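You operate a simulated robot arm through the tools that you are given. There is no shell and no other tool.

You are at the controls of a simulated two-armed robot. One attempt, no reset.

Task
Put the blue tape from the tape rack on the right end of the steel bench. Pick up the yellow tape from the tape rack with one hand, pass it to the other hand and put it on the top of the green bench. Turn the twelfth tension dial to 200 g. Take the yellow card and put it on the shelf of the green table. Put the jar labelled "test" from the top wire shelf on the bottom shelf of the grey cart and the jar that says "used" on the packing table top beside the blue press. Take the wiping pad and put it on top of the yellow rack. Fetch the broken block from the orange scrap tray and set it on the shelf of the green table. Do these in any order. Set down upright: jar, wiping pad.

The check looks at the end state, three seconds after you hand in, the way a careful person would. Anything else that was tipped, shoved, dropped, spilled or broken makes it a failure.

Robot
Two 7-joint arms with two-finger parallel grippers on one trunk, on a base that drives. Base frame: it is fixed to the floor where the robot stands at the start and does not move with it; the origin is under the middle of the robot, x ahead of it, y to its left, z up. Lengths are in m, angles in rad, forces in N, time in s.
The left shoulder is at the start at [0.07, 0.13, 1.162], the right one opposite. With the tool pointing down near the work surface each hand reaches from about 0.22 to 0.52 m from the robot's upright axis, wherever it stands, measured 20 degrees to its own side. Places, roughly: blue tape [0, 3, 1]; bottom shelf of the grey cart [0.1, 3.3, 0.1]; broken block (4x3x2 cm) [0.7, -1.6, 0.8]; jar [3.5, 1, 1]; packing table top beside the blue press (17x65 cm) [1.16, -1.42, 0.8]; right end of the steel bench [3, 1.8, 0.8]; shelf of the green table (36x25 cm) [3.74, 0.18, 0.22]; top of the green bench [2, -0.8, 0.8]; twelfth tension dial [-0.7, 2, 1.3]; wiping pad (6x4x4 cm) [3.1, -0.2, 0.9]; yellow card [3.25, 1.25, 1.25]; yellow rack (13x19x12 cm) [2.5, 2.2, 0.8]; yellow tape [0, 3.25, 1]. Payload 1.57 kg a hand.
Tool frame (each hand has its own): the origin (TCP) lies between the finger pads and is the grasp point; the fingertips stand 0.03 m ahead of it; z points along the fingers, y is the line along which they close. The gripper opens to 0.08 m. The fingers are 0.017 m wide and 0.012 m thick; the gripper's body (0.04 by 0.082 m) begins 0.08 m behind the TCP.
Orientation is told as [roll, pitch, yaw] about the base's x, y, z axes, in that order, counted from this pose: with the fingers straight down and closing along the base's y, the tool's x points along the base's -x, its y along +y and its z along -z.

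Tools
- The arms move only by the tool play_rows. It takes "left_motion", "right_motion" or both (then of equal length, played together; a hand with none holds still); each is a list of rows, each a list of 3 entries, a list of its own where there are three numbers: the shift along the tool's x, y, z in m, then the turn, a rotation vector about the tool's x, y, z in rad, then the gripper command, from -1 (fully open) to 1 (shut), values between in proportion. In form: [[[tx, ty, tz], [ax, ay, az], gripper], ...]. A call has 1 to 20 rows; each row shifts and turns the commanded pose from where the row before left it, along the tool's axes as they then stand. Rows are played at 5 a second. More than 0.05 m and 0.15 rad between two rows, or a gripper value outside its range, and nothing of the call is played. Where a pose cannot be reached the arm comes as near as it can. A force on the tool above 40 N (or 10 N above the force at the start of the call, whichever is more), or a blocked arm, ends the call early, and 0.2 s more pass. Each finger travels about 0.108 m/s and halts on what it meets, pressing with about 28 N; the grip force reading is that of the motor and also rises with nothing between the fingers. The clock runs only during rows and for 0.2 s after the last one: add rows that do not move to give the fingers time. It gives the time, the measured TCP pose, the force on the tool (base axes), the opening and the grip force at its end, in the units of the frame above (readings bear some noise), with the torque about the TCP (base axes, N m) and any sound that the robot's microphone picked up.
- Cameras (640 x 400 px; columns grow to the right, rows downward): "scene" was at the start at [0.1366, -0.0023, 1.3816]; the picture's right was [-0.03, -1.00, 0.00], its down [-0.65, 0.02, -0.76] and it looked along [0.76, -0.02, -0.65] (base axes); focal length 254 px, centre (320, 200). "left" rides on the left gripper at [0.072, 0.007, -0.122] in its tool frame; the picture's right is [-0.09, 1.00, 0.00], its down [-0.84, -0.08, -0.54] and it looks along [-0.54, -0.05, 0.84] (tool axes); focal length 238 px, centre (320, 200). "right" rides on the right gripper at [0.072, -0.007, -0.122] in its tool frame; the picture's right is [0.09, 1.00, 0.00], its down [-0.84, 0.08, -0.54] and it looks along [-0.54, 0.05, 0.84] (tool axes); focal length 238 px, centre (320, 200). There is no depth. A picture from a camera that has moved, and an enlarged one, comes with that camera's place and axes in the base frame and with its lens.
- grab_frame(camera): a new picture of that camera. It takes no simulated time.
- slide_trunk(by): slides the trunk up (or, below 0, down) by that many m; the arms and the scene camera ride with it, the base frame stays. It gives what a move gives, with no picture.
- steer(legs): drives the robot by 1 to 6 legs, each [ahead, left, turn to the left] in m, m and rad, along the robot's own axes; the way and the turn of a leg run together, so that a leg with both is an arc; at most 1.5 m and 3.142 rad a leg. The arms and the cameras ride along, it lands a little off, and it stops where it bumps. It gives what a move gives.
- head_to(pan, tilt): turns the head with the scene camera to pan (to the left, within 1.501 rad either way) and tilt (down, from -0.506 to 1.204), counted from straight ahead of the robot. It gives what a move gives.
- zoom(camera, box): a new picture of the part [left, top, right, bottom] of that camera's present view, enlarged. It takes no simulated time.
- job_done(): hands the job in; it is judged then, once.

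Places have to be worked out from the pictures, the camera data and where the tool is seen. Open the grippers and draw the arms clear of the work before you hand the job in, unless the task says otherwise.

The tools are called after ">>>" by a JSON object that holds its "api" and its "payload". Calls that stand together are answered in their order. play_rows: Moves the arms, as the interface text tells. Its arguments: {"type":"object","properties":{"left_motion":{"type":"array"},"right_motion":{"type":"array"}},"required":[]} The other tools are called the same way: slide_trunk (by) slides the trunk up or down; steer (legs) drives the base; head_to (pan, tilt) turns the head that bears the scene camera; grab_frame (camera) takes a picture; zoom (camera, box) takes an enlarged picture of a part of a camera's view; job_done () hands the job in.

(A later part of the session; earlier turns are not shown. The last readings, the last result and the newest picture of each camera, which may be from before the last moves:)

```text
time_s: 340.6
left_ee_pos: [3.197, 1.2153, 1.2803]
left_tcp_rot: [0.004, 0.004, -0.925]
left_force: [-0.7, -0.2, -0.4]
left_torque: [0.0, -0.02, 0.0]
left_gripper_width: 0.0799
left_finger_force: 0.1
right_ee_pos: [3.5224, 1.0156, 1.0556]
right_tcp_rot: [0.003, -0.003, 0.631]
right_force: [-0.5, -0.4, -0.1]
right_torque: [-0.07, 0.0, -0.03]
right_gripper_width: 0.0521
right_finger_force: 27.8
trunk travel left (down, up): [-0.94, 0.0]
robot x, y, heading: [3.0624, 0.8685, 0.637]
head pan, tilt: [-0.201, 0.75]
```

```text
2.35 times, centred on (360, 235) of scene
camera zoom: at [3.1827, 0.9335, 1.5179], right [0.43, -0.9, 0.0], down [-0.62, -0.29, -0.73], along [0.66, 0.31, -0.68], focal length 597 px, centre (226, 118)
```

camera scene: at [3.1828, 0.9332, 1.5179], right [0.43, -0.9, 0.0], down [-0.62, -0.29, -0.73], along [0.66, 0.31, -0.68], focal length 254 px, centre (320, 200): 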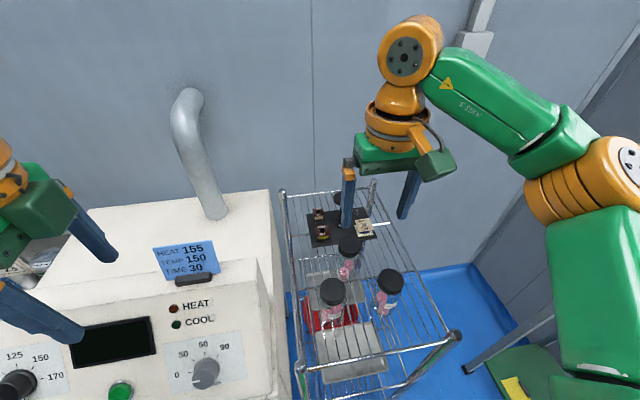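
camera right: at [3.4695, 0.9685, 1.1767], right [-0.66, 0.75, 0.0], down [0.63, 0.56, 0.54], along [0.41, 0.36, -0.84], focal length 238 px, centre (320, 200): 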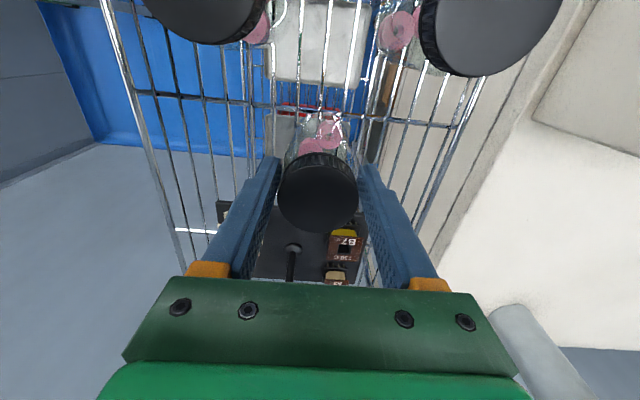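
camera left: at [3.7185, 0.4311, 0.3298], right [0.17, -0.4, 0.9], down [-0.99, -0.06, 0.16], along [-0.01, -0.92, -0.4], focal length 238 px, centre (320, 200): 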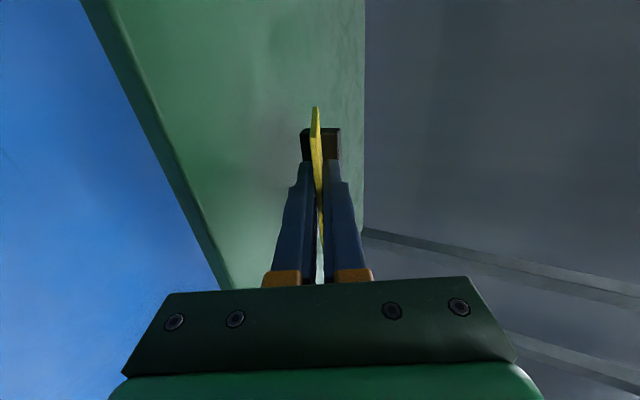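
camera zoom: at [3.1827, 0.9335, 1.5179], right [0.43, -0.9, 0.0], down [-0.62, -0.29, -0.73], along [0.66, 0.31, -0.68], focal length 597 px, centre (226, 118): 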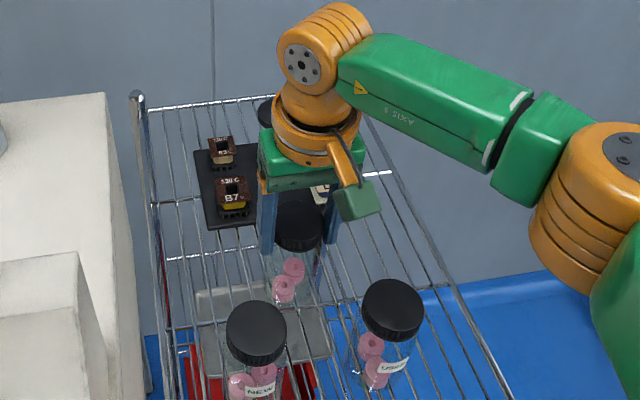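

Gripped at 5.2 cm. Lift straight up well above the other jars.

>>> {"api": "play_rows", "payload": {"right_motion": [[[0, 0, -0.015], [0, 0, 0], 0.4], [[0, 0, -0.03], [0, 0, 0], 0.4], [[0, 0, -0.04], [0, 0, 0], 0.4], [[0, 0, -0.04], [0, 0, 0], 0.4], [[0, 0, -0.04], [0, 0, 0], 0.4], [[0.02, 0, -0.03], [0, 0, 0], 0.4], [[0.03, 0, -0.02], [0, 0, 0], 0.4], [[0.03, 0, -0.01], [0, 0, 0], 0.4], [[0.03, 0, 0], [0, 0, 0], 0.4], [[0, 0, 0], [0, 0, 0], 0.4]]}}

>>> {"api": "grab_frame", "payload": {"camera": "right"}}

>>> {"api": "grab_frame", "payload": {"camera": "scene"}}

```text
time_s: 342.8
left_ee_pos: [3.1969, 1.2156, 1.2805]
left_tcp_rot: [0.003, 0.006, -0.925]
left_force: [-0.1, -0.4, 0.5]
left_torque: [0.0, 0.0, 0.03]
left_gripper_width: 0.0798
left_finger_force: 0.1
right_ee_pos: [3.4339, 0.9519, 1.2805]
right_tcp_rot: [0.001, -0.005, 0.63]
right_force: [0.5, 0.0, -0.5]
right_torque: [-0.03, 0.0, 0.03]
right_gripper_width: 0.049
right_finger_force: 28.3
trunk travel left (down, up): [-0.94, 0.0]
robot x, y, heading: [3.0682, 0.8707, 0.642]
head pan, tilt: [-0.201, 0.75]
```

```text
taken
camera right: at [3.3811, 0.9039, 1.4024], right [-0.66, 0.75, 0.0], down [0.63, 0.56, 0.54], along [0.41, 0.36, -0.84], focal length 238 px, centre (320, 200)
```

right: 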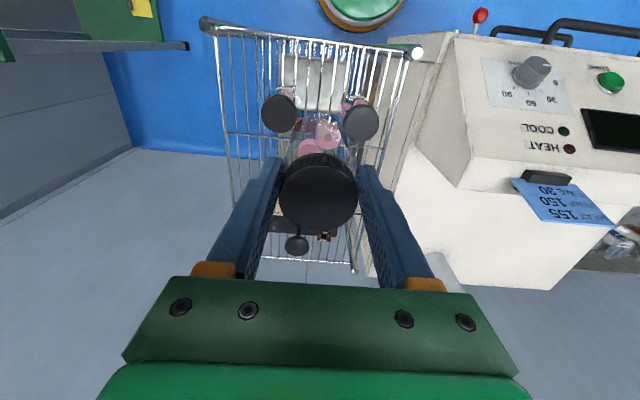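

```text
taken
camera scene: at [3.1831, 0.9335, 1.5178], right [0.43, -0.9, 0.0], down [-0.62, -0.29, -0.73], along [0.66, 0.31, -0.68], focal length 254 px, centre (320, 200)
```

scene: 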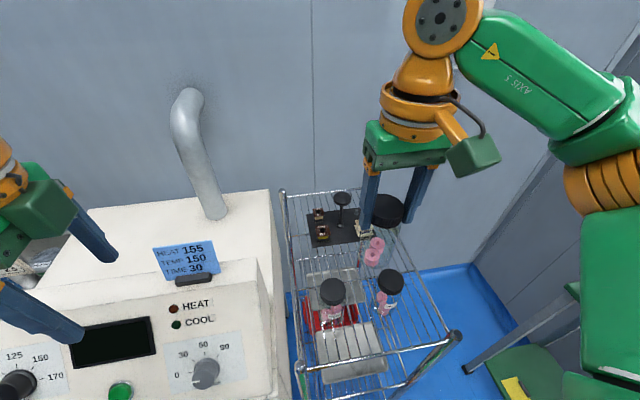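

Jar is held. Back away and check its label by turning the wrist.

>>> {"api": "steer", "payload": {"legs": [[-0.45, 0, 0]]}}

>>> {"api": "play_rows", "payload": {"right_motion": [[[0, 0, 0.03], [0, 0, -0.15], 0.4], [[0, 0, 0.03], [0, 0, -0.15], 0.4], [[0, 0, 0.03], [0, 0, -0.15], 0.4], [[0, 0, 0], [0, 0, -0.15], 0.4], [[0, 0, 0], [0, 0, -0.15], 0.4], [[0, 0, 0], [0, 0, -0.15], 0.4], [[0, 0, 0], [0, 0, -0.15], 0.4], [[0, 0, 0], [0, 0, -0.15], 0.4], [[0, 0, 0], [0, 0, -0.15], 0.4], [[0, 0, 0], [0, 0, -0.15], 0.4], [[0, 0, 0], [0, 0, 0], 0.4]]}}

>>> {"api": "head_to", "payload": {"pan": -0.5, "tilt": 0.7}}

>>> {"api": "grab_frame", "payload": {"camera": "scene"}}

```text
time_s: 345.5
left_ee_pos: [2.8356, 0.9448, 1.278]
left_tcp_rot: [0.0, 0.006, -0.925]
left_force: [-0.6, -0.7, -0.1]
left_torque: [0.0, -0.01, 0.01]
left_gripper_width: 0.08
left_finger_force: 0.1
right_ee_pos: [3.0713, 0.6827, 1.2814]
right_tcp_rot: [0.002, -0.001, 0.632]
right_force: [1.1, 0.2, -0.8]
right_torque: [0.0, 0.02, 0.01]
right_gripper_width: 0.0483
right_finger_force: 28.1
trunk travel left (down, up): [-0.94, 0.0]
robot x, y, heading: [2.702, 0.5939, 0.641]
head pan, tilt: [-0.201, 0.75]
```

```text
time_s: 347.9
left_ee_pos: [2.8339, 0.9426, 1.2798]
left_tcp_rot: [0.004, 0.004, -0.925]
left_force: [-0.1, -0.1, -0.1]
left_torque: [-0.02, -0.02, -0.05]
left_gripper_width: 0.0799
left_finger_force: 0.0
right_ee_pos: [2.9879, 0.6739, 1.1885]
right_tcp_rot: [-0.003, -0.001, 2.133]
right_force: [-1.0, -1.3, -0.8]
right_torque: [-0.02, 0.02, 0.0]
right_gripper_width: 0.0477
right_finger_force: 27.8
right hand out of reach, approached as far as the arm can: row 7, 8, 9, 10
trunk travel left (down, up): [-0.94, 0.0]
robot x, y, heading: [2.706, 0.5955, 0.641]
head pan, tilt: [-0.201, 0.75]
```

```text
time_s: 348.7
left_ee_pos: [2.8351, 0.9437, 1.2794]
left_tcp_rot: [0.001, 0.006, -0.927]
left_force: [-0.1, -0.5, 0.8]
left_torque: [0.0, 0.02, 0.0]
left_gripper_width: 0.0801
left_finger_force: 0.1
right_ee_pos: [2.9867, 0.6742, 1.1874]
right_tcp_rot: [-0.004, -0.002, 2.131]
right_force: [0.4, -0.4, -2.5]
right_torque: [-0.02, -0.03, 0.02]
right_gripper_width: 0.0482
right_finger_force: 27.9
trunk travel left (down, up): [-0.94, 0.0]
robot x, y, heading: [2.7009, 0.5945, 0.64]
head pan, tilt: [-0.499, 0.7]
```

```text
taken
camera scene: at [2.8284, 0.6386, 1.5221], right [0.14, -0.99, 0.0], down [-0.64, -0.09, -0.76], along [0.76, 0.11, -0.64], focal length 254 px, centre (320, 200)
```

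scene: 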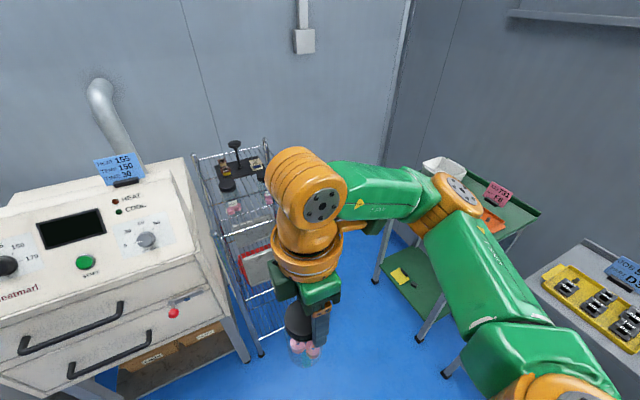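

The grip opening has shrunk slightly; I check how the jar sits and its label.

>>> {"api": "zoom", "payload": {"camera": "scene", "box": [250, 240, 370, 380]}}

>>> {"api": "grab_frame", "payload": {"camera": "right"}}

>>> {"api": "grab_frame", "payload": {"camera": "left"}}

```text
2.86 times, centred on (310, 310) of scene
camera zoom: at [2.8284, 0.6386, 1.5221], right [0.14, -0.99, 0.0], down [-0.64, -0.09, -0.76], along [0.76, 0.11, -0.64], focal length 725 px, centre (349, -114)
```

zoom: 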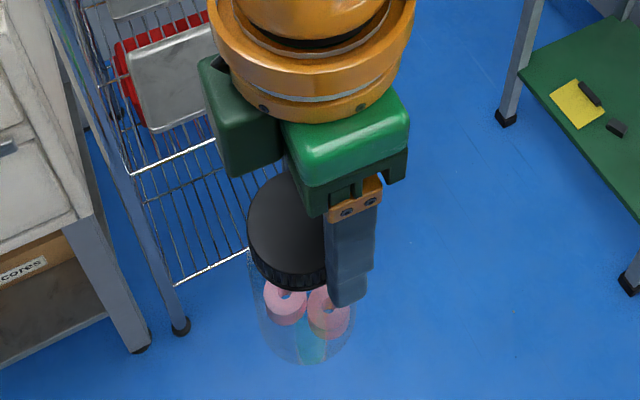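

```text
taken
camera right: at [3.0322, 0.6165, 1.3099], right [-0.79, -0.61, 0.0], down [-0.51, 0.67, 0.54], along [-0.33, 0.43, -0.84], focal length 238 px, centre (320, 200)
```

right: 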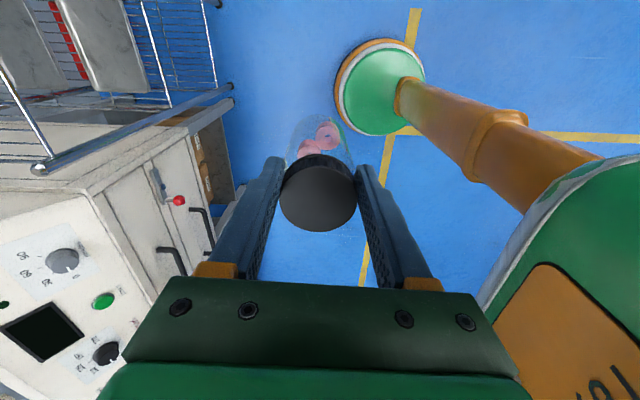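

```text
taken
camera left: at [2.7975, 1.0043, 1.4041], right [0.85, 0.53, 0.0], down [0.44, -0.72, 0.54], along [0.28, -0.46, -0.84], focal length 238 px, centre (320, 200)
```

left: 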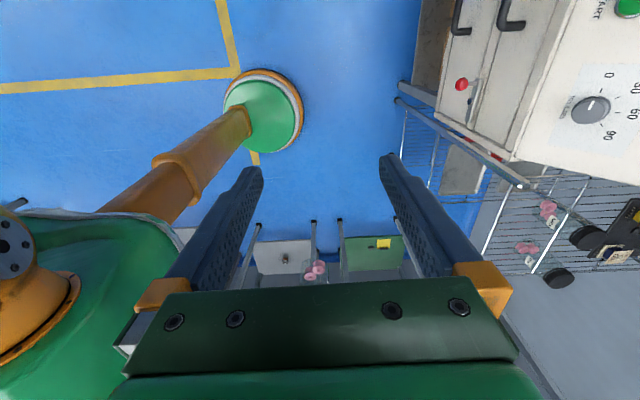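

>>> {"api": "zoom", "payload": {"camera": "left", "box": [270, 240, 370, 300]}}

>>> {"api": "zoom", "payload": {"camera": "right", "box": [260, 100, 380, 240]}}

```text
6.40 times, centred on (320, 270) of left
camera zoom: at [2.7975, 1.0043, 1.4041], right [0.85, 0.53, 0.0], down [0.44, -0.72, 0.54], along [0.28, -0.46, -0.84], focal length 1525 px, centre (320, -248)
```

zoom: 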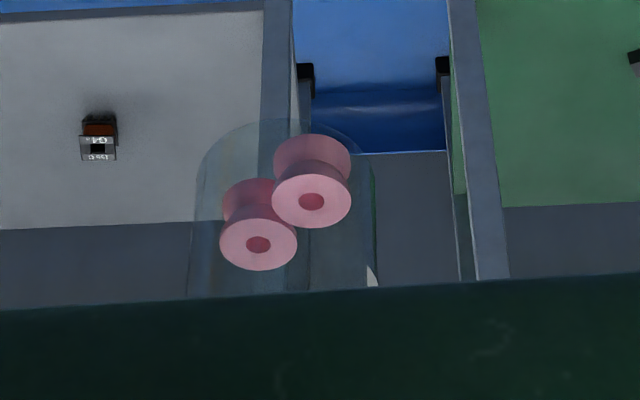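

```text
2.86 times, centred on (320, 170) of right
camera zoom: at [3.0322, 0.6165, 1.3099], right [-0.79, -0.61, 0.0], down [-0.51, 0.67, 0.54], along [-0.33, 0.43, -0.84], focal length 681 px, centre (320, 286)
```

zoom: 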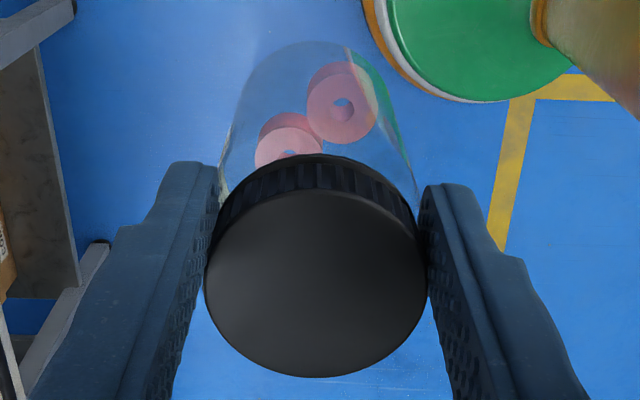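

A white label edge is visible on the far side. I rotate the wrist the other way to read it.

>>> {"api": "play_rows", "payload": {"right_motion": [[[0, 0, 0], [0, 0, 0.15], 0.4], [[0, 0, 0], [0, 0, 0.15], 0.4], [[0, 0, 0], [0, 0, 0.15], 0.4], [[0, 0, 0], [0, 0, 0.15], 0.4], [[0, 0, 0], [0, 0, 0.15], 0.4], [[0, 0, 0], [0, 0, 0.15], 0.4], [[0, 0, 0], [0, 0, 0.15], 0.4], [[0, 0, 0], [0, 0, 0.15], 0.4], [[0, 0, 0], [0, 0, 0.15], 0.4], [[0, 0, 0], [0, 0, 0.15], 0.4], [[0, 0, 0], [0, 0, 0.15], 0.4], [[0, 0, 0], [0, 0, 0.15], 0.4], [[0, 0, 0], [0, 0, 0.15], 0.4], [[0, 0, 0], [0, 0, 0.15], 0.4], [[0, 0, 0], [0, 0, 0.15], 0.4], [[0, 0, 0], [0, 0, 0.15], 0.4], [[0, 0, 0], [0, 0, 0], 0.4]]}}

>>> {"api": "grab_frame", "payload": {"camera": "scene"}}

>>> {"api": "zoom", "payload": {"camera": "scene", "box": [250, 240, 370, 380]}}

```text
time_s: 352.3
left_ee_pos: [2.834, 0.9441, 1.2789]
left_tcp_rot: [0.004, 0.005, -0.925]
left_force: [0.0, 0.8, 0.0]
left_torque: [-0.01, -0.03, -0.02]
left_gripper_width: 0.0799
left_finger_force: 0.1
right_ee_pos: [2.9873, 0.6749, 1.1883]
right_tcp_rot: [0.004, 0.0, -0.267]
right_force: [0.7, -0.6, -1.6]
right_torque: [-0.02, 0.0, 0.03]
right_gripper_width: 0.0475
right_finger_force: 27.8
trunk travel left (down, up): [-0.94, 0.0]
robot x, y, heading: [2.6998, 0.6002, 0.648]
head pan, tilt: [-0.499, 0.7]
```

```text
taken
camera scene: at [2.8283, 0.6386, 1.5221], right [0.14, -0.99, 0.0], down [-0.64, -0.09, -0.76], along [0.76, 0.11, -0.64], focal length 254 px, centre (320, 200)
```

scene: 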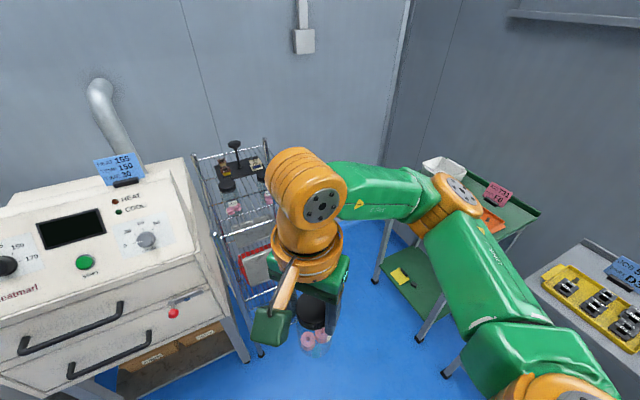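

```text
2.86 times, centred on (310, 310) of scene
camera zoom: at [2.8283, 0.6386, 1.5221], right [0.14, -0.99, 0.0], down [-0.64, -0.09, -0.76], along [0.76, 0.11, -0.64], focal length 725 px, centre (349, -114)
```

zoom: 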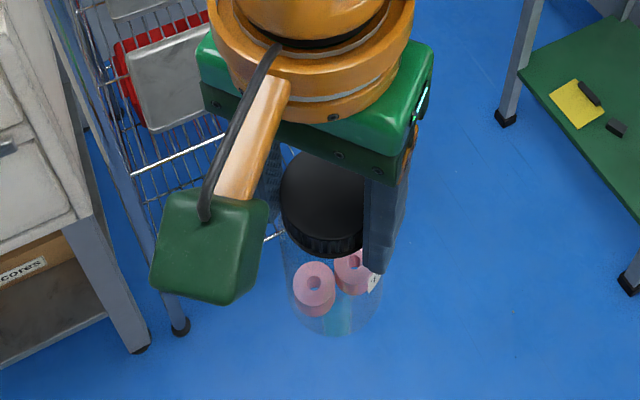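

The label is just coming into view at the right; turn a bit further.

>>> {"api": "play_rows", "payload": {"right_motion": [[[0, 0, 0], [0, 0, 0.15], 0.4], [[0, 0, 0], [0, 0, 0.15], 0.4], [[0, 0, 0], [0, 0, 0.15], 0.4], [[0, 0, 0], [0, 0, 0.15], 0.4], [[0, 0, 0], [0, 0, 0.15], 0.4], [[0, 0, 0], [0, 0, 0.15], 0.4], [[0, 0, 0], [0, 0, 0.15], 0.4], [[0, 0, 0], [0, 0, 0], 0.4]]}}

>>> {"api": "zoom", "payload": {"camera": "scene", "box": [250, 240, 370, 380]}}

```text
time_s: 354.1
left_ee_pos: [2.8338, 0.9429, 1.2799]
left_tcp_rot: [0.005, 0.005, -0.925]
left_force: [-0.1, -0.9, 0.1]
left_torque: [0.04, -0.01, 0.02]
left_gripper_width: 0.08
left_finger_force: 0.1
right_ee_pos: [2.9869, 0.674, 1.1888]
right_tcp_rot: [0.001, 0.001, -1.318]
right_force: [0.7, -1.1, -0.9]
right_torque: [0.03, 0.0, 0.01]
right_gripper_width: 0.0477
right_finger_force: 28.1
trunk travel left (down, up): [-0.94, 0.0]
robot x, y, heading: [2.7022, 0.5924, 0.641]
head pan, tilt: [-0.499, 0.7]
```

```text
2.86 times, centred on (310, 310) of scene
camera zoom: at [2.8283, 0.6386, 1.5221], right [0.14, -0.99, 0.0], down [-0.64, -0.09, -0.76], along [0.76, 0.11, -0.64], focal length 725 px, centre (349, -114)
```

zoom: 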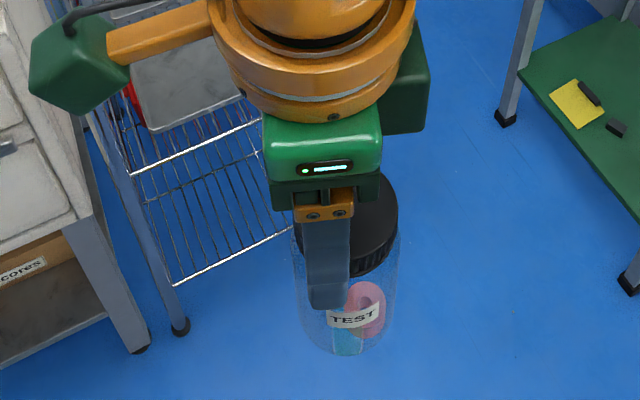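

It reads TEST. Restore the wrist yaw, then drive toward the grey cart across the open floor.

>>> {"api": "play_rows", "payload": {"right_motion": [[[0, 0, 0], [0, 0, -0.15], 0.4], [[0, 0, 0], [0, 0, -0.15], 0.4], [[0, 0, 0], [0, 0, -0.15], 0.4], [[0, 0, 0], [0, 0, -0.15], 0.4], [[0, 0, 0], [0, 0, -0.15], 0.4], [[0, 0, 0], [0, 0, -0.15], 0.4], [[0, 0, 0], [0, 0, -0.15], 0.4], [[0, 0, 0], [0, 0, -0.15], 0.4], [[0, 0, 0], [0, 0, -0.15], 0.4], [[0, 0, 0], [0, 0, -0.15], 0.4], [[0, 0, 0], [0, 0, -0.15], 0.4], [[0, 0, 0], [0, 0, -0.15], 0.4], [[0, 0, 0], [0, 0, -0.15], 0.4], [[0, 0, 0], [0, 0, 0], 0.4]]}}

>>> {"api": "steer", "payload": {"legs": [[-0.15, 0, 0], [0, 0, 1.6], [1.2, 0, 0], [0.6, 0, 0]]}}

>>> {"api": "head_to", "payload": {"pan": 0.0, "tilt": 0.4}}

>>> {"api": "grab_frame", "payload": {"camera": "scene"}}

```text
time_s: 357.1
left_ee_pos: [2.834, 0.944, 1.2801]
left_tcp_rot: [0.003, 0.006, -0.925]
left_force: [-0.6, -0.5, 0.4]
left_torque: [0.0, 0.01, -0.01]
left_gripper_width: 0.0799
left_finger_force: 0.1
right_ee_pos: [2.9871, 0.6749, 1.1889]
right_tcp_rot: [0.002, -0.004, 0.636]
right_force: [-0.3, -0.1, -1.6]
right_torque: [0.0, 0.01, 0.0]
right_gripper_width: 0.0474
right_finger_force: 28.3
trunk travel left (down, up): [-0.94, 0.0]
robot x, y, heading: [2.7017, 0.5987, 0.639]
head pan, tilt: [-0.499, 0.7]
```

```text
time_s: 371.0
left_ee_pos: [1.1135, 2.0265, 1.2797]
left_tcp_rot: [0.005, 0.005, 0.686]
left_force: [0.1, -0.5, 0.2]
left_torque: [-0.03, -0.02, -0.01]
left_gripper_width: 0.0799
left_finger_force: 0.2
right_ee_pos: [1.3786, 2.1896, 1.1892]
right_tcp_rot: [0.002, -0.005, 2.241]
right_force: [0.0, -0.4, -1.3]
right_torque: [0.0, -0.01, -0.02]
right_gripper_width: 0.0477
right_finger_force: 28.6
trunk travel left (down, up): [-0.94, 0.0]
robot x, y, heading: [1.4654, 1.9083, 2.25]
head pan, tilt: [-0.499, 0.7]
```

```text
time_s: 371.9
left_ee_pos: [1.1123, 2.0277, 1.2805]
left_tcp_rot: [0.005, 0.006, 0.683]
left_force: [-0.1, 0.4, -1.0]
left_torque: [0.01, 0.0, -0.02]
left_gripper_width: 0.08
left_finger_force: 0.0
right_ee_pos: [1.377, 2.1921, 1.1891]
right_tcp_rot: [0.002, -0.004, 2.242]
right_force: [-0.3, 0.4, -1.4]
right_torque: [0.01, 0.01, 0.03]
right_gripper_width: 0.0474
right_finger_force: 27.8
trunk travel left (down, up): [-0.94, 0.0]
robot x, y, heading: [1.464, 1.9088, 2.251]
head pan, tilt: [0.0, 0.4]
```

```text
taken
camera scene: at [1.3769, 2.0216, 1.5488], right [0.78, 0.63, 0.0], down [0.24, -0.3, -0.92], along [-0.58, 0.72, -0.39], focal length 254 px, centre (320, 200)
```

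scene: 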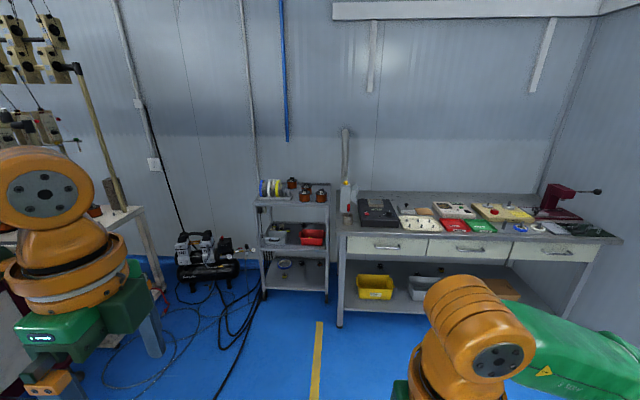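

>>> {"api": "zoom", "payload": {"camera": "scene", "box": [230, 150, 370, 310]}}

>>> {"api": "zoom", "payload": {"camera": "scene", "box": [240, 160, 350, 230]}}

```text
2.50 times, centred on (300, 230) of scene
camera zoom: at [1.3769, 2.0216, 1.5488], right [0.78, 0.63, 0.0], down [0.24, -0.3, -0.92], along [-0.58, 0.72, -0.39], focal length 635 px, centre (370, 125)
```

zoom: 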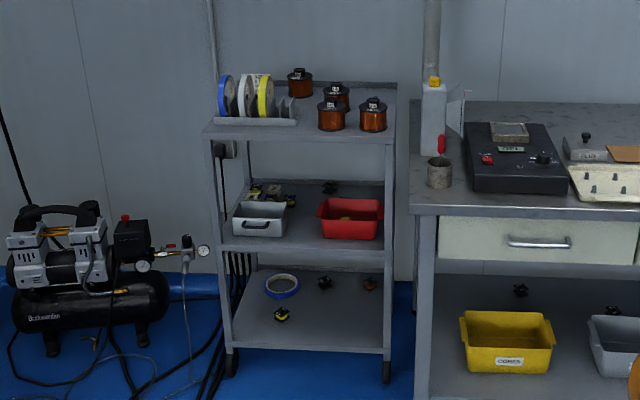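

```text
5.71 times, centred on (295, 195) of scene
camera zoom: at [1.3769, 2.0216, 1.5488], right [0.78, 0.63, 0.0], down [0.24, -0.3, -0.92], along [-0.58, 0.72, -0.39], focal length 1450 px, centre (463, 229)
```

zoom: 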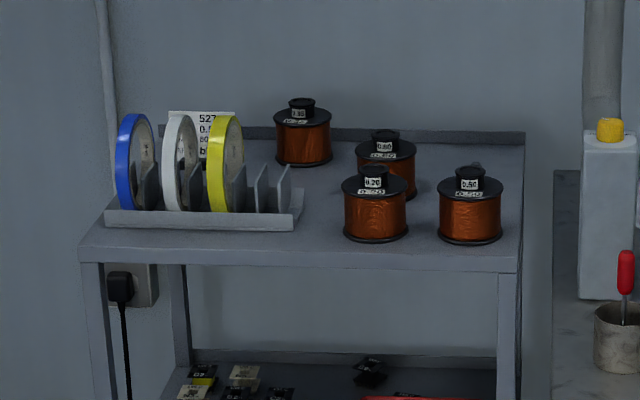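

The cart: tape rack on top (blue, white, yellow), middle shelf at z≈0.48, bottom shelf z≈0.1 with free space at the right front. Drive to a stand-off in front of it.

>>> {"api": "steer", "payload": {"legs": [[1.05, 0.24, -0.06]]}}

>>> {"api": "head_to", "payload": {"pan": 0.0, "tilt": 0.75}}

>>> {"api": "grab_frame", "payload": {"camera": "scene"}}

>>> {"api": "grab_frame", "payload": {"camera": "right"}}

```text
time_s: 377.5
left_ee_pos: [0.2869, 2.7401, 1.2802]
left_tcp_rot: [0.003, 0.004, 0.63]
left_force: [0.5, -0.3, 0.5]
left_torque: [0.0, 0.02, 0.02]
left_gripper_width: 0.0802
left_finger_force: 0.1
right_ee_pos: [0.5574, 2.891, 1.1889]
right_tcp_rot: [0.002, -0.003, 2.187]
right_force: [-0.3, 1.1, -1.2]
right_torque: [-0.01, 0.0, -0.01]
right_gripper_width: 0.0473
right_finger_force: 27.8
trunk travel left (down, up): [-0.94, 0.0]
robot x, y, heading: [0.6288, 2.6043, 2.2]
head pan, tilt: [0.0, 0.4]
```

```text
time_s: 378.3
left_ee_pos: [0.2858, 2.7402, 1.2785]
left_tcp_rot: [0.002, 0.006, 0.629]
left_force: [-0.7, 0.0, -0.1]
left_torque: [0.0, 0.0, 0.01]
left_gripper_width: 0.0803
left_finger_force: 0.0
right_ee_pos: [0.5574, 2.8904, 1.1899]
right_tcp_rot: [0.002, -0.003, 2.187]
right_force: [0.2, 0.2, -0.7]
right_torque: [-0.01, 0.01, -0.01]
right_gripper_width: 0.0472
right_finger_force: 28.3
trunk travel left (down, up): [-0.94, 0.0]
robot x, y, heading: [0.6307, 2.6062, 2.198]
head pan, tilt: [0.0, 0.75]
```

```text
taken
camera scene: at [0.5548, 2.712, 1.5179], right [0.81, 0.59, 0.0], down [0.4, -0.55, -0.73], along [-0.43, 0.59, -0.68], focal length 254 px, centre (320, 200)
```

scene: 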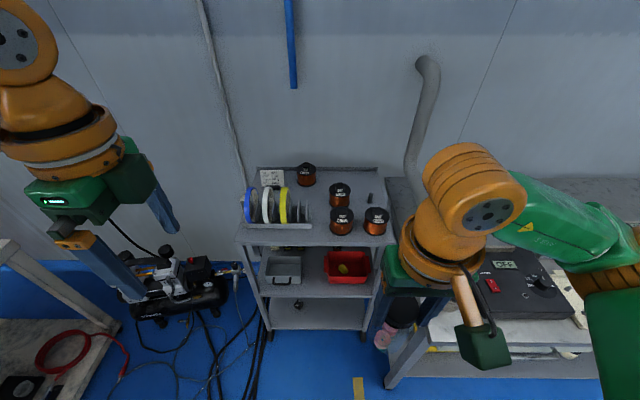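

```text
taken
camera right: at [0.6064, 2.8345, 1.3095], right [-0.76, -0.65, 0.0], down [-0.54, 0.64, 0.54], along [-0.36, 0.41, -0.84], focal length 238 px, centre (320, 200)
```

right: 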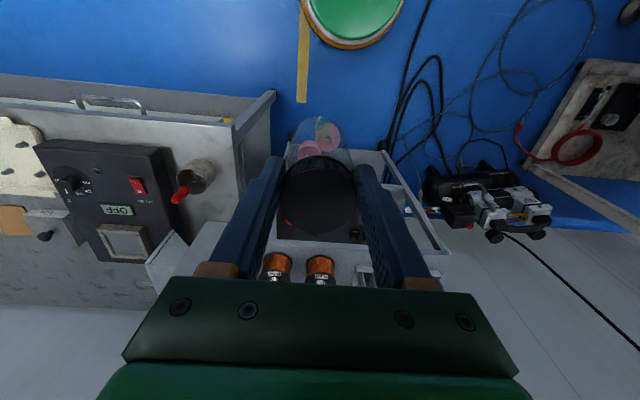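

The drawer bench sticks out ~0.36 m beyond the cart front, so a vertical reach into the bottom shelf won't fit. I'll set the jar briefly on the free front-left corner of that bench and regrasp it with a forward-tilted tool. First lower the trunk 0.14 and move over that corner.

>>> {"api": "slide_trunk", "payload": {"by": -0.14}}

>>> {"api": "play_rows", "payload": {"right_motion": [[[0, -0.04, 0], [0, 0, 0], 0.4], [[0, -0.04, 0], [0, 0, 0], 0.4], [[-0.01, -0.04, 0], [0, 0, 0], 0.4], [[-0.02, -0.035, 0], [0, 0, 0], 0.4], [[-0.02, -0.01, 0], [0, 0, 0], 0.4], [[0, 0, 0], [0, 0, 0], 0.4]]}}

>>> {"api": "grab_frame", "payload": {"camera": "right"}}

>>> {"api": "head_to", "payload": {"pan": -0.4, "tilt": 0.75}}

>>> {"api": "grab_frame", "payload": {"camera": "scene"}}

```text
time_s: 380.0
left_ee_pos: [0.2865, 2.7404, 1.1415]
left_tcp_rot: [0.005, 0.004, 0.632]
left_force: [-0.3, -0.2, 0.2]
left_torque: [-0.01, 0.0, -0.03]
left_gripper_width: 0.08
left_finger_force: 0.0
right_ee_pos: [0.557, 2.8896, 1.0483]
right_tcp_rot: [0.001, -0.003, 2.188]
right_force: [0.3, -0.7, -0.1]
right_torque: [-0.03, -0.02, -0.03]
right_gripper_width: 0.0473
right_finger_force: 27.7
trunk travel left (down, up): [-0.8, 0.14]
robot x, y, heading: [0.6313, 2.6039, 2.195]
head pan, tilt: [0.0, 0.75]
```

```text
time_s: 381.4
left_ee_pos: [0.2852, 2.7396, 1.1402]
left_tcp_rot: [0.004, 0.005, 0.629]
left_force: [0.3, 0.3, -0.4]
left_torque: [0.02, 0.02, -0.01]
left_gripper_width: 0.08
left_finger_force: 0.0
right_ee_pos: [0.6652, 3.0251, 1.0497]
right_tcp_rot: [0.002, -0.002, 2.188]
right_force: [0.3, 0.4, -1.0]
right_torque: [-0.03, -0.03, -0.01]
right_gripper_width: 0.0468
right_finger_force: 28.0
trunk travel left (down, up): [-0.8, 0.14]
robot x, y, heading: [0.6276, 2.6056, 2.202]
head pan, tilt: [0.0, 0.75]
```

```text
taken
camera right: at [0.7133, 2.9701, 1.1707], right [-0.76, -0.65, 0.0], down [-0.55, 0.64, 0.54], along [-0.35, 0.41, -0.84], focal length 238 px, centre (320, 200)
```

right: 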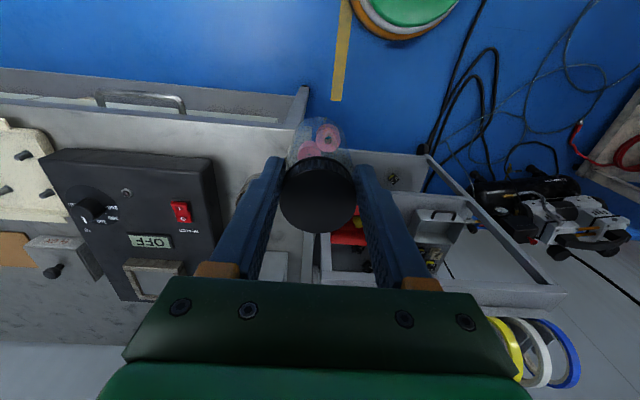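

```text
time_s: 382.3
left_ee_pos: [0.285, 2.7408, 1.1398]
left_tcp_rot: [0.003, 0.005, 0.63]
left_force: [-0.8, -0.2, -0.6]
left_torque: [-0.01, -0.02, -0.02]
left_gripper_width: 0.0801
left_finger_force: 0.1
right_ee_pos: [0.6652, 3.0265, 1.0499]
right_tcp_rot: [0.002, -0.002, 2.186]
right_force: [0.1, 0.5, -0.8]
right_torque: [-0.01, 0.01, -0.01]
right_gripper_width: 0.0469
right_finger_force: 28.0
trunk travel left (down, up): [-0.8, 0.14]
robot x, y, heading: [0.6309, 2.6024, 2.195]
head pan, tilt: [-0.4, 0.75]
```

```text
taken
camera scene: at [0.5849, 2.7256, 1.3778], right [0.97, 0.22, 0.0], down [0.15, -0.66, -0.73], along [-0.16, 0.71, -0.68], focal length 254 px, centre (320, 200)
```

scene: 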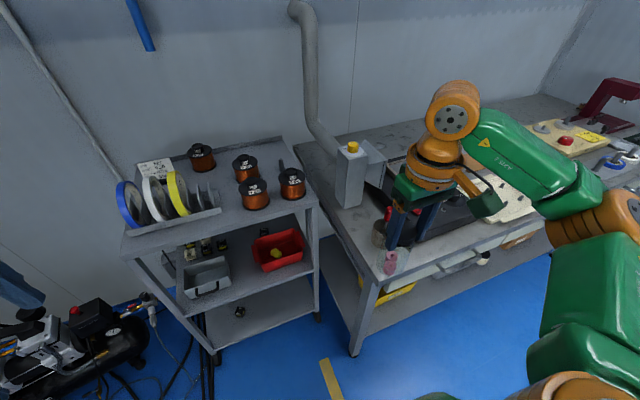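

That corner is too cluttered for a safe set-down. The open floor in front is a better place to regrasp the jar: back off there and lower the trunk.

>>> {"api": "play_rows", "payload": {"right_motion": [[[0.02, 0.03, 0], [0, 0, 0], 0.4], [[0.02, 0.04, 0], [0, 0, 0], 0.4], [[0.0, 0.04, 0], [0, 0, 0], 0.4], [[0, 0.03, 0], [0, 0, 0], 0.4], [[0, 0, 0], [0, 0, 0], 0.4]]}}

>>> {"api": "steer", "payload": {"legs": [[-0.4, 0, 0]]}}

>>> {"api": "slide_trunk", "payload": {"by": -0.4}}

>>> {"api": "slide_trunk", "payload": {"by": -0.4}}

>>> {"api": "head_to", "payload": {"pan": -0.2, "tilt": 0.6}}

>>> {"api": "grab_frame", "payload": {"camera": "scene"}}

>>> {"api": "grab_frame", "payload": {"camera": "right"}}

```text
time_s: 383.5
left_ee_pos: [0.2858, 2.7403, 1.1395]
left_tcp_rot: [0.003, 0.004, 0.631]
left_force: [0.7, -0.3, 0.0]
left_torque: [0.01, 0.01, -0.02]
left_gripper_width: 0.0801
left_finger_force: 0.1
right_ee_pos: [0.5723, 2.9123, 1.0482]
right_tcp_rot: [0.001, -0.003, 2.188]
right_force: [0.0, -1.4, -1.2]
right_torque: [-0.01, 0.04, -0.03]
right_gripper_width: 0.0466
right_finger_force: 28.0
trunk travel left (down, up): [-0.8, 0.14]
robot x, y, heading: [0.6315, 2.6038, 2.197]
head pan, tilt: [-0.4, 0.75]
```

```text
time_s: 385.9
left_ee_pos: [0.5176, 2.4184, 1.1395]
left_tcp_rot: [0.003, 0.005, 0.637]
left_force: [-1.1, 0.6, 0.1]
left_torque: [-0.02, 0.01, 0.0]
left_gripper_width: 0.08
left_finger_force: 0.0
right_ee_pos: [0.8024, 2.5936, 1.0472]
right_tcp_rot: [0.001, -0.002, 2.192]
right_force: [0.9, -0.6, -0.8]
right_torque: [-0.01, -0.01, 0.01]
right_gripper_width: 0.0463
right_finger_force: 28.1
trunk travel left (down, up): [-0.8, 0.14]
robot x, y, heading: [0.8634, 2.2839, 2.206]
head pan, tilt: [-0.4, 0.75]
```

```text
time_s: 389.8
left_ee_pos: [0.5188, 2.416, 0.7386]
left_tcp_rot: [0.005, 0.005, 0.637]
left_force: [0.4, 0.1, 0.1]
left_torque: [-0.01, -0.02, 0.0]
left_gripper_width: 0.0799
left_finger_force: 0.0
right_ee_pos: [0.8041, 2.5919, 0.6481]
right_tcp_rot: [0.002, -0.004, 2.195]
right_force: [-0.5, -0.8, -0.8]
right_torque: [-0.02, 0.0, 0.01]
right_gripper_width: 0.0463
right_finger_force: 27.9
trunk travel left (down, up): [-0.4, 0.54]
robot x, y, heading: [0.8611, 2.2876, 2.202]
head pan, tilt: [-0.4, 0.75]
```

```text
time_s: 393.6
left_ee_pos: [0.5183, 2.4162, 0.3389]
left_tcp_rot: [0.002, 0.007, 0.635]
left_force: [0.4, -0.5, 0.3]
left_torque: [0.0, 0.02, -0.02]
left_gripper_width: 0.0798
left_finger_force: 0.1
right_ee_pos: [0.8028, 2.5923, 0.2474]
right_tcp_rot: [0.002, -0.004, 2.195]
right_force: [0.8, -0.3, -1.7]
right_torque: [0.01, 0.0, -0.02]
right_gripper_width: 0.0449
right_finger_force: 28.1
trunk travel left (down, up): [0.0, 0.94]
robot x, y, heading: [0.8672, 2.2837, 2.205]
head pan, tilt: [-0.4, 0.75]
```

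```text
time_s: 394.3
left_ee_pos: [0.5185, 2.4176, 0.339]
left_tcp_rot: [0.003, 0.006, 0.637]
left_force: [-0.4, -0.2, 0.4]
left_torque: [-0.02, -0.04, 0.0]
left_gripper_width: 0.0799
left_finger_force: 0.1
right_ee_pos: [0.8039, 2.5905, 0.2486]
right_tcp_rot: [0.002, -0.002, 2.194]
right_force: [-0.1, 0.5, -0.6]
right_torque: [-0.02, -0.02, 0.0]
right_gripper_width: 0.0451
right_finger_force: 28.9
trunk travel left (down, up): [0.0, 0.94]
robot x, y, heading: [0.8643, 2.2808, 2.203]
head pan, tilt: [-0.201, 0.6]
```

```text
taken
camera scene: at [0.8, 2.4033, 0.5907], right [0.91, 0.42, 0.0], down [0.24, -0.51, -0.82], along [-0.34, 0.75, -0.57], focal length 254 px, centre (320, 200)
```

scene: 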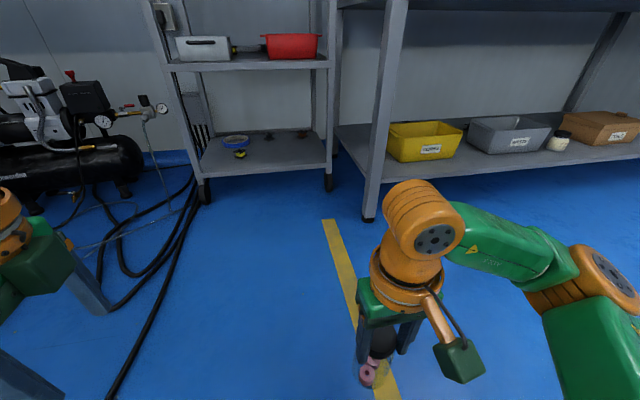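

```text
taken
camera right: at [0.853, 2.5366, 0.3685], right [-0.75, -0.66, 0.0], down [-0.55, 0.63, 0.54], along [-0.36, 0.41, -0.84], focal length 238 px, centre (320, 200)
```

right: 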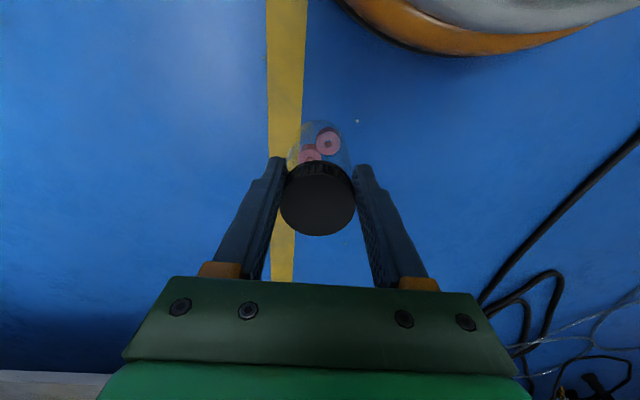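

Set the jar on the floor: lower and feel for contact.

>>> {"api": "play_rows", "payload": {"right_motion": [[[0, 0, 0.04], [0, 0, 0], 0.4], [[0, 0, 0.04], [0, 0, 0], 0.4], [[0, 0, 0.03], [0, 0, 0], 0.4], [[0, 0, 0.015], [0, 0, 0], 0.4], [[0, 0, 0], [0, 0, 0], 0.4]]}}

>>> {"api": "play_rows", "payload": {"right_motion": [[[0, 0, 0.005], [0, 0, 0], 0.4], [[0, 0, 0], [0, 0, 0], 0.4]]}}

>>> {"api": "play_rows", "payload": {"right_motion": [[[0, 0, 0.005], [0, 0, 0], 0.4], [[0, 0, 0], [0, 0, 0], 0.4]]}}

>>> {"api": "grab_frame", "payload": {"camera": "right"}}

```text
time_s: 395.5
left_ee_pos: [0.518, 2.4163, 0.3399]
left_tcp_rot: [0.003, 0.005, 0.637]
left_force: [-0.6, -0.4, 0.5]
left_torque: [-0.02, -0.02, 0.01]
left_gripper_width: 0.0798
left_finger_force: 0.0
right_ee_pos: [0.8049, 2.5896, 0.1234]
right_tcp_rot: [0.002, -0.004, 2.195]
right_force: [0.6, -1.0, -1.4]
right_torque: [0.0, 0.01, 0.0]
right_gripper_width: 0.0443
right_finger_force: 28.1
trunk travel left (down, up): [0.0, 0.94]
robot x, y, heading: [0.8629, 2.2813, 2.205]
head pan, tilt: [-0.201, 0.6]
```

```text
time_s: 396.1
left_ee_pos: [0.5191, 2.4156, 0.3409]
left_tcp_rot: [0.007, 0.002, 0.637]
left_force: [-0.6, 0.0, -0.2]
left_torque: [0.0, 0.02, -0.01]
left_gripper_width: 0.08
left_finger_force: 0.1
right_ee_pos: [0.8048, 2.592, 0.1209]
right_tcp_rot: [0.002, -0.009, 2.195]
right_force: [0.5, -5.3, 26.3]
right_torque: [-0.14, -0.01, 0.02]
right_gripper_width: 0.0444
right_finger_force: 28.4
trunk travel left (down, up): [0.0, 0.94]
robot x, y, heading: [0.8638, 2.2825, 2.204]
head pan, tilt: [-0.201, 0.6]
```

```text
time_s: 396.5
left_ee_pos: [0.5186, 2.4143, 0.3406]
left_tcp_rot: [0.007, 0.004, 0.638]
left_force: [-0.9, 0.3, 0.6]
left_torque: [0.01, 0.0, -0.02]
left_gripper_width: 0.0799
left_finger_force: 0.0
right_ee_pos: [0.8045, 2.5905, 0.1189]
right_tcp_rot: [0.0, -0.008, 2.197]
right_force: [5.4, -4.7, 32.4]
right_torque: [0.33, -0.15, -0.01]
right_gripper_width: 0.0449
right_finger_force: 28.2
trunk travel left (down, up): [0.0, 0.94]
robot x, y, heading: [0.8649, 2.2836, 2.199]
head pan, tilt: [-0.201, 0.6]
stopped in row 1 (right hand): the force on the tool passed its limit at 42 N (the readings are from after the stop); the commanded pose is now the measured one
```

```text
taken
camera right: at [0.8536, 2.5351, 0.2391], right [-0.75, -0.66, 0.0], down [-0.55, 0.63, 0.55], along [-0.36, 0.41, -0.84], focal length 238 px, centre (320, 200)
```

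right: 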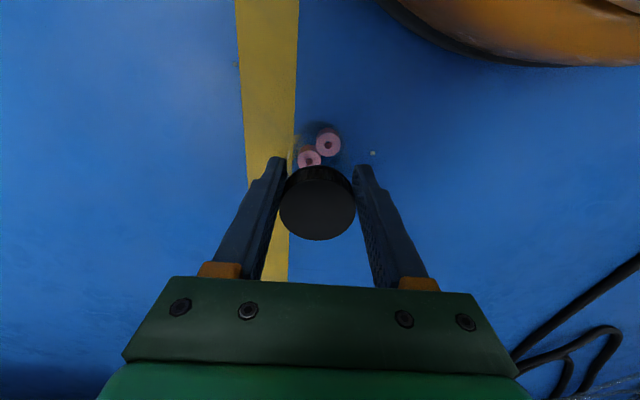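

The jar is on the floor. Relieve the pressure and release.

>>> {"api": "play_rows", "payload": {"right_motion": [[[0, 0, -0.003], [0, 0, 0], 0.4], [[0, 0, 0], [0, 0, 0], 0.4], [[0, 0, 0], [0, 0, 0], 0.0], [[0, 0, 0], [0, 0, 0], -0.5], [[0, 0, 0], [0, 0, 0], -1], [[0, 0, -0.03], [0, 0, 0], -1], [[0, 0, -0.04], [0, 0, 0], -1], [[0, 0, -0.04], [0, 0, 0], -1], [[0, 0, 0], [0, 0, 0], -1]]}}

>>> {"api": "grab_frame", "payload": {"camera": "right"}}

>>> {"api": "grab_frame", "payload": {"camera": "scene"}}

```text
time_s: 398.5
left_ee_pos: [0.519, 2.4176, 0.3391]
left_tcp_rot: [0.003, 0.005, 0.636]
left_force: [-0.5, 1.2, -0.4]
left_torque: [-0.01, 0.01, 0.0]
left_gripper_width: 0.08
left_finger_force: 0.0
right_ee_pos: [0.8056, 2.5883, 0.2279]
right_tcp_rot: [0.002, -0.004, 2.195]
right_force: [-0.1, 0.2, -0.9]
right_torque: [-0.01, -0.04, -0.02]
right_gripper_width: 0.0801
right_finger_force: 0.0
trunk travel left (down, up): [0.0, 0.94]
robot x, y, heading: [0.8656, 2.2847, 2.204]
head pan, tilt: [-0.201, 0.6]
```

```text
taken
camera right: at [0.8548, 2.533, 0.3498], right [-0.75, -0.66, 0.0], down [-0.55, 0.63, 0.54], along [-0.36, 0.41, -0.84], focal length 238 px, centre (320, 200)
```

right: 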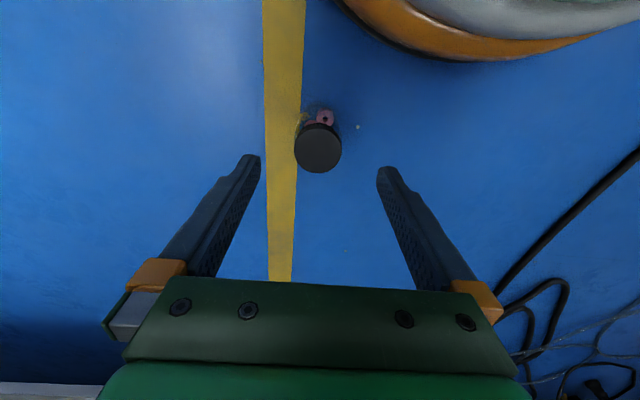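

```text
taken
camera scene: at [0.8, 2.4031, 0.5907], right [0.91, 0.42, 0.0], down [0.24, -0.51, -0.82], along [-0.35, 0.75, -0.57], focal length 254 px, centre (320, 200)
```

scene: 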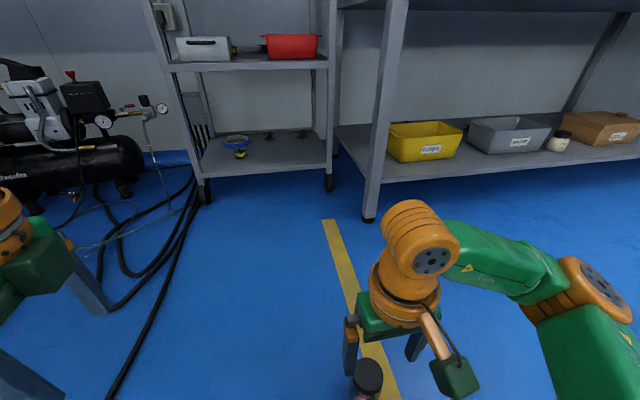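

Jar stands on the floor. Back the base 0.2 m, tilt the right tool ~55° forward while extending, to regrasp the jar from the side.

>>> {"api": "steer", "payload": {"legs": [[-0.2, 0, 0]]}}

>>> {"api": "play_rows", "payload": {"right_motion": [[[-0.02, 0, 0], [0, -0.137, 0], -1], [[-0.0198, 0, 0.0027], [0, -0.137, 0], -1], [[-0.0193, 0, 0.0054], [0, -0.137, 0], -1], [[-0.0183, 0, 0.008], [0, -0.137, 0], -1], [[-0.0171, 0, 0.0104], [0, -0.137, 0], -1], [[-0.0155, 0, 0.0127], [0, -0.137, 0], -1], [[-0.0136, 0, 0.0147], [0, -0.137, 0], -1], [[0, 0, 0], [0, 0, 0], -1]]}}

>>> {"api": "grab_frame", "payload": {"camera": "right"}}

>>> {"api": "grab_frame", "payload": {"camera": "scene"}}

```text
time_s: 400.1
left_ee_pos: [0.6376, 2.2577, 0.3394]
left_tcp_rot: [0.002, 0.006, 0.636]
left_force: [-0.4, -0.4, -0.5]
left_torque: [0.0, -0.02, 0.01]
left_gripper_width: 0.08
left_finger_force: 0.1
right_ee_pos: [0.9241, 2.4261, 0.2286]
right_tcp_rot: [0.003, -0.004, 2.194]
right_force: [-0.5, 0.0, -0.3]
right_torque: [0.02, 0.01, -0.02]
right_gripper_width: 0.08
right_finger_force: 0.0
trunk travel left (down, up): [0.0, 0.94]
robot x, y, heading: [0.9831, 2.1256, 2.201]
head pan, tilt: [-0.201, 0.6]
```

```text
time_s: 401.9
left_ee_pos: [0.6371, 2.2555, 0.3395]
left_tcp_rot: [0.002, 0.006, 0.635]
left_force: [0.0, -0.1, -0.3]
left_torque: [-0.01, 0.0, -0.02]
left_gripper_width: 0.0797
left_finger_force: 0.0
right_ee_pos: [0.8436, 2.5392, 0.2291]
right_tcp_rot: [0.005, -0.964, 2.188]
right_force: [0.4, 0.1, -1.0]
right_torque: [0.0, 0.01, -0.01]
right_gripper_width: 0.0799
right_finger_force: 0.1
trunk travel left (down, up): [0.0, 0.94]
robot x, y, heading: [0.9832, 2.1205, 2.2]
head pan, tilt: [-0.201, 0.6]
```

```text
taken
camera right: at [0.9331, 2.4287, 0.2384], right [-0.78, -0.62, -0.07], down [-0.08, -0.02, 1.0], along [-0.62, 0.78, -0.04], focal length 238 px, centre (320, 200)
```

right: 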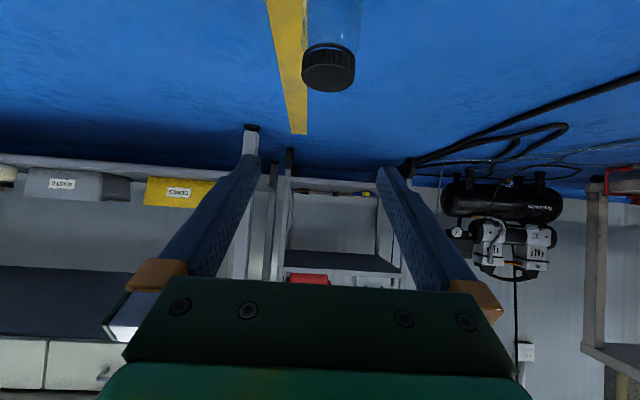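

```text
taken
camera scene: at [0.9185, 2.2417, 0.5907], right [0.91, 0.42, 0.0], down [0.23, -0.51, -0.82], along [-0.34, 0.75, -0.57], focal length 254 px, centre (320, 200)
```

scene: 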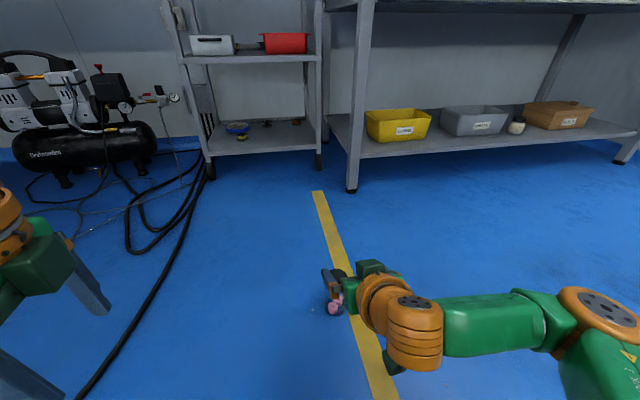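

Jar is 7.5 cm ahead. Lower the tilted hand to mid-jar height, then slide forward around it.

>>> {"api": "play_rows", "payload": {"right_motion": [[[0.037, 0, 0.0257], [0, 0, 0], -1], [[0.037, 0, 0.0257], [0, 0, 0], -1], [[0.037, 0, 0.0257], [0, 0, 0], -1], [[0.012, 0, 0.0083], [0, 0, 0], -1], [[0, 0, 0], [0, 0, 0], -1]]}}

>>> {"api": "grab_frame", "payload": {"camera": "right"}}

```text
time_s: 403.1
left_ee_pos: [0.6386, 2.2553, 0.3396]
left_tcp_rot: [0.002, 0.004, 0.632]
left_force: [0.1, 0.0, -0.3]
left_torque: [0.0, -0.02, 0.01]
left_gripper_width: 0.0802
left_finger_force: 0.1
right_ee_pos: [0.8132, 2.5274, 0.0995]
right_tcp_rot: [0.002, -0.96, 2.189]
right_force: [0.2, 0.7, -0.4]
right_torque: [-0.02, 0.02, -0.03]
right_gripper_width: 0.0799
right_finger_force: 0.2
right hand out of reach, approached as far as the arm can: row 2, 3, 4
trunk travel left (down, up): [0.0, 0.94]
robot x, y, heading: [0.9831, 2.1203, 2.204]
head pan, tilt: [-0.201, 0.6]
```

```text
taken
camera right: at [0.9017, 2.4159, 0.109], right [-0.78, -0.62, -0.07], down [-0.08, -0.02, 1.0], along [-0.62, 0.78, -0.04], focal length 238 px, centre (320, 200)
```

right: 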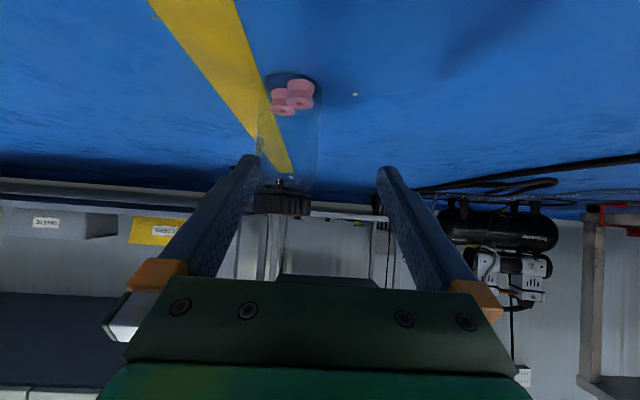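

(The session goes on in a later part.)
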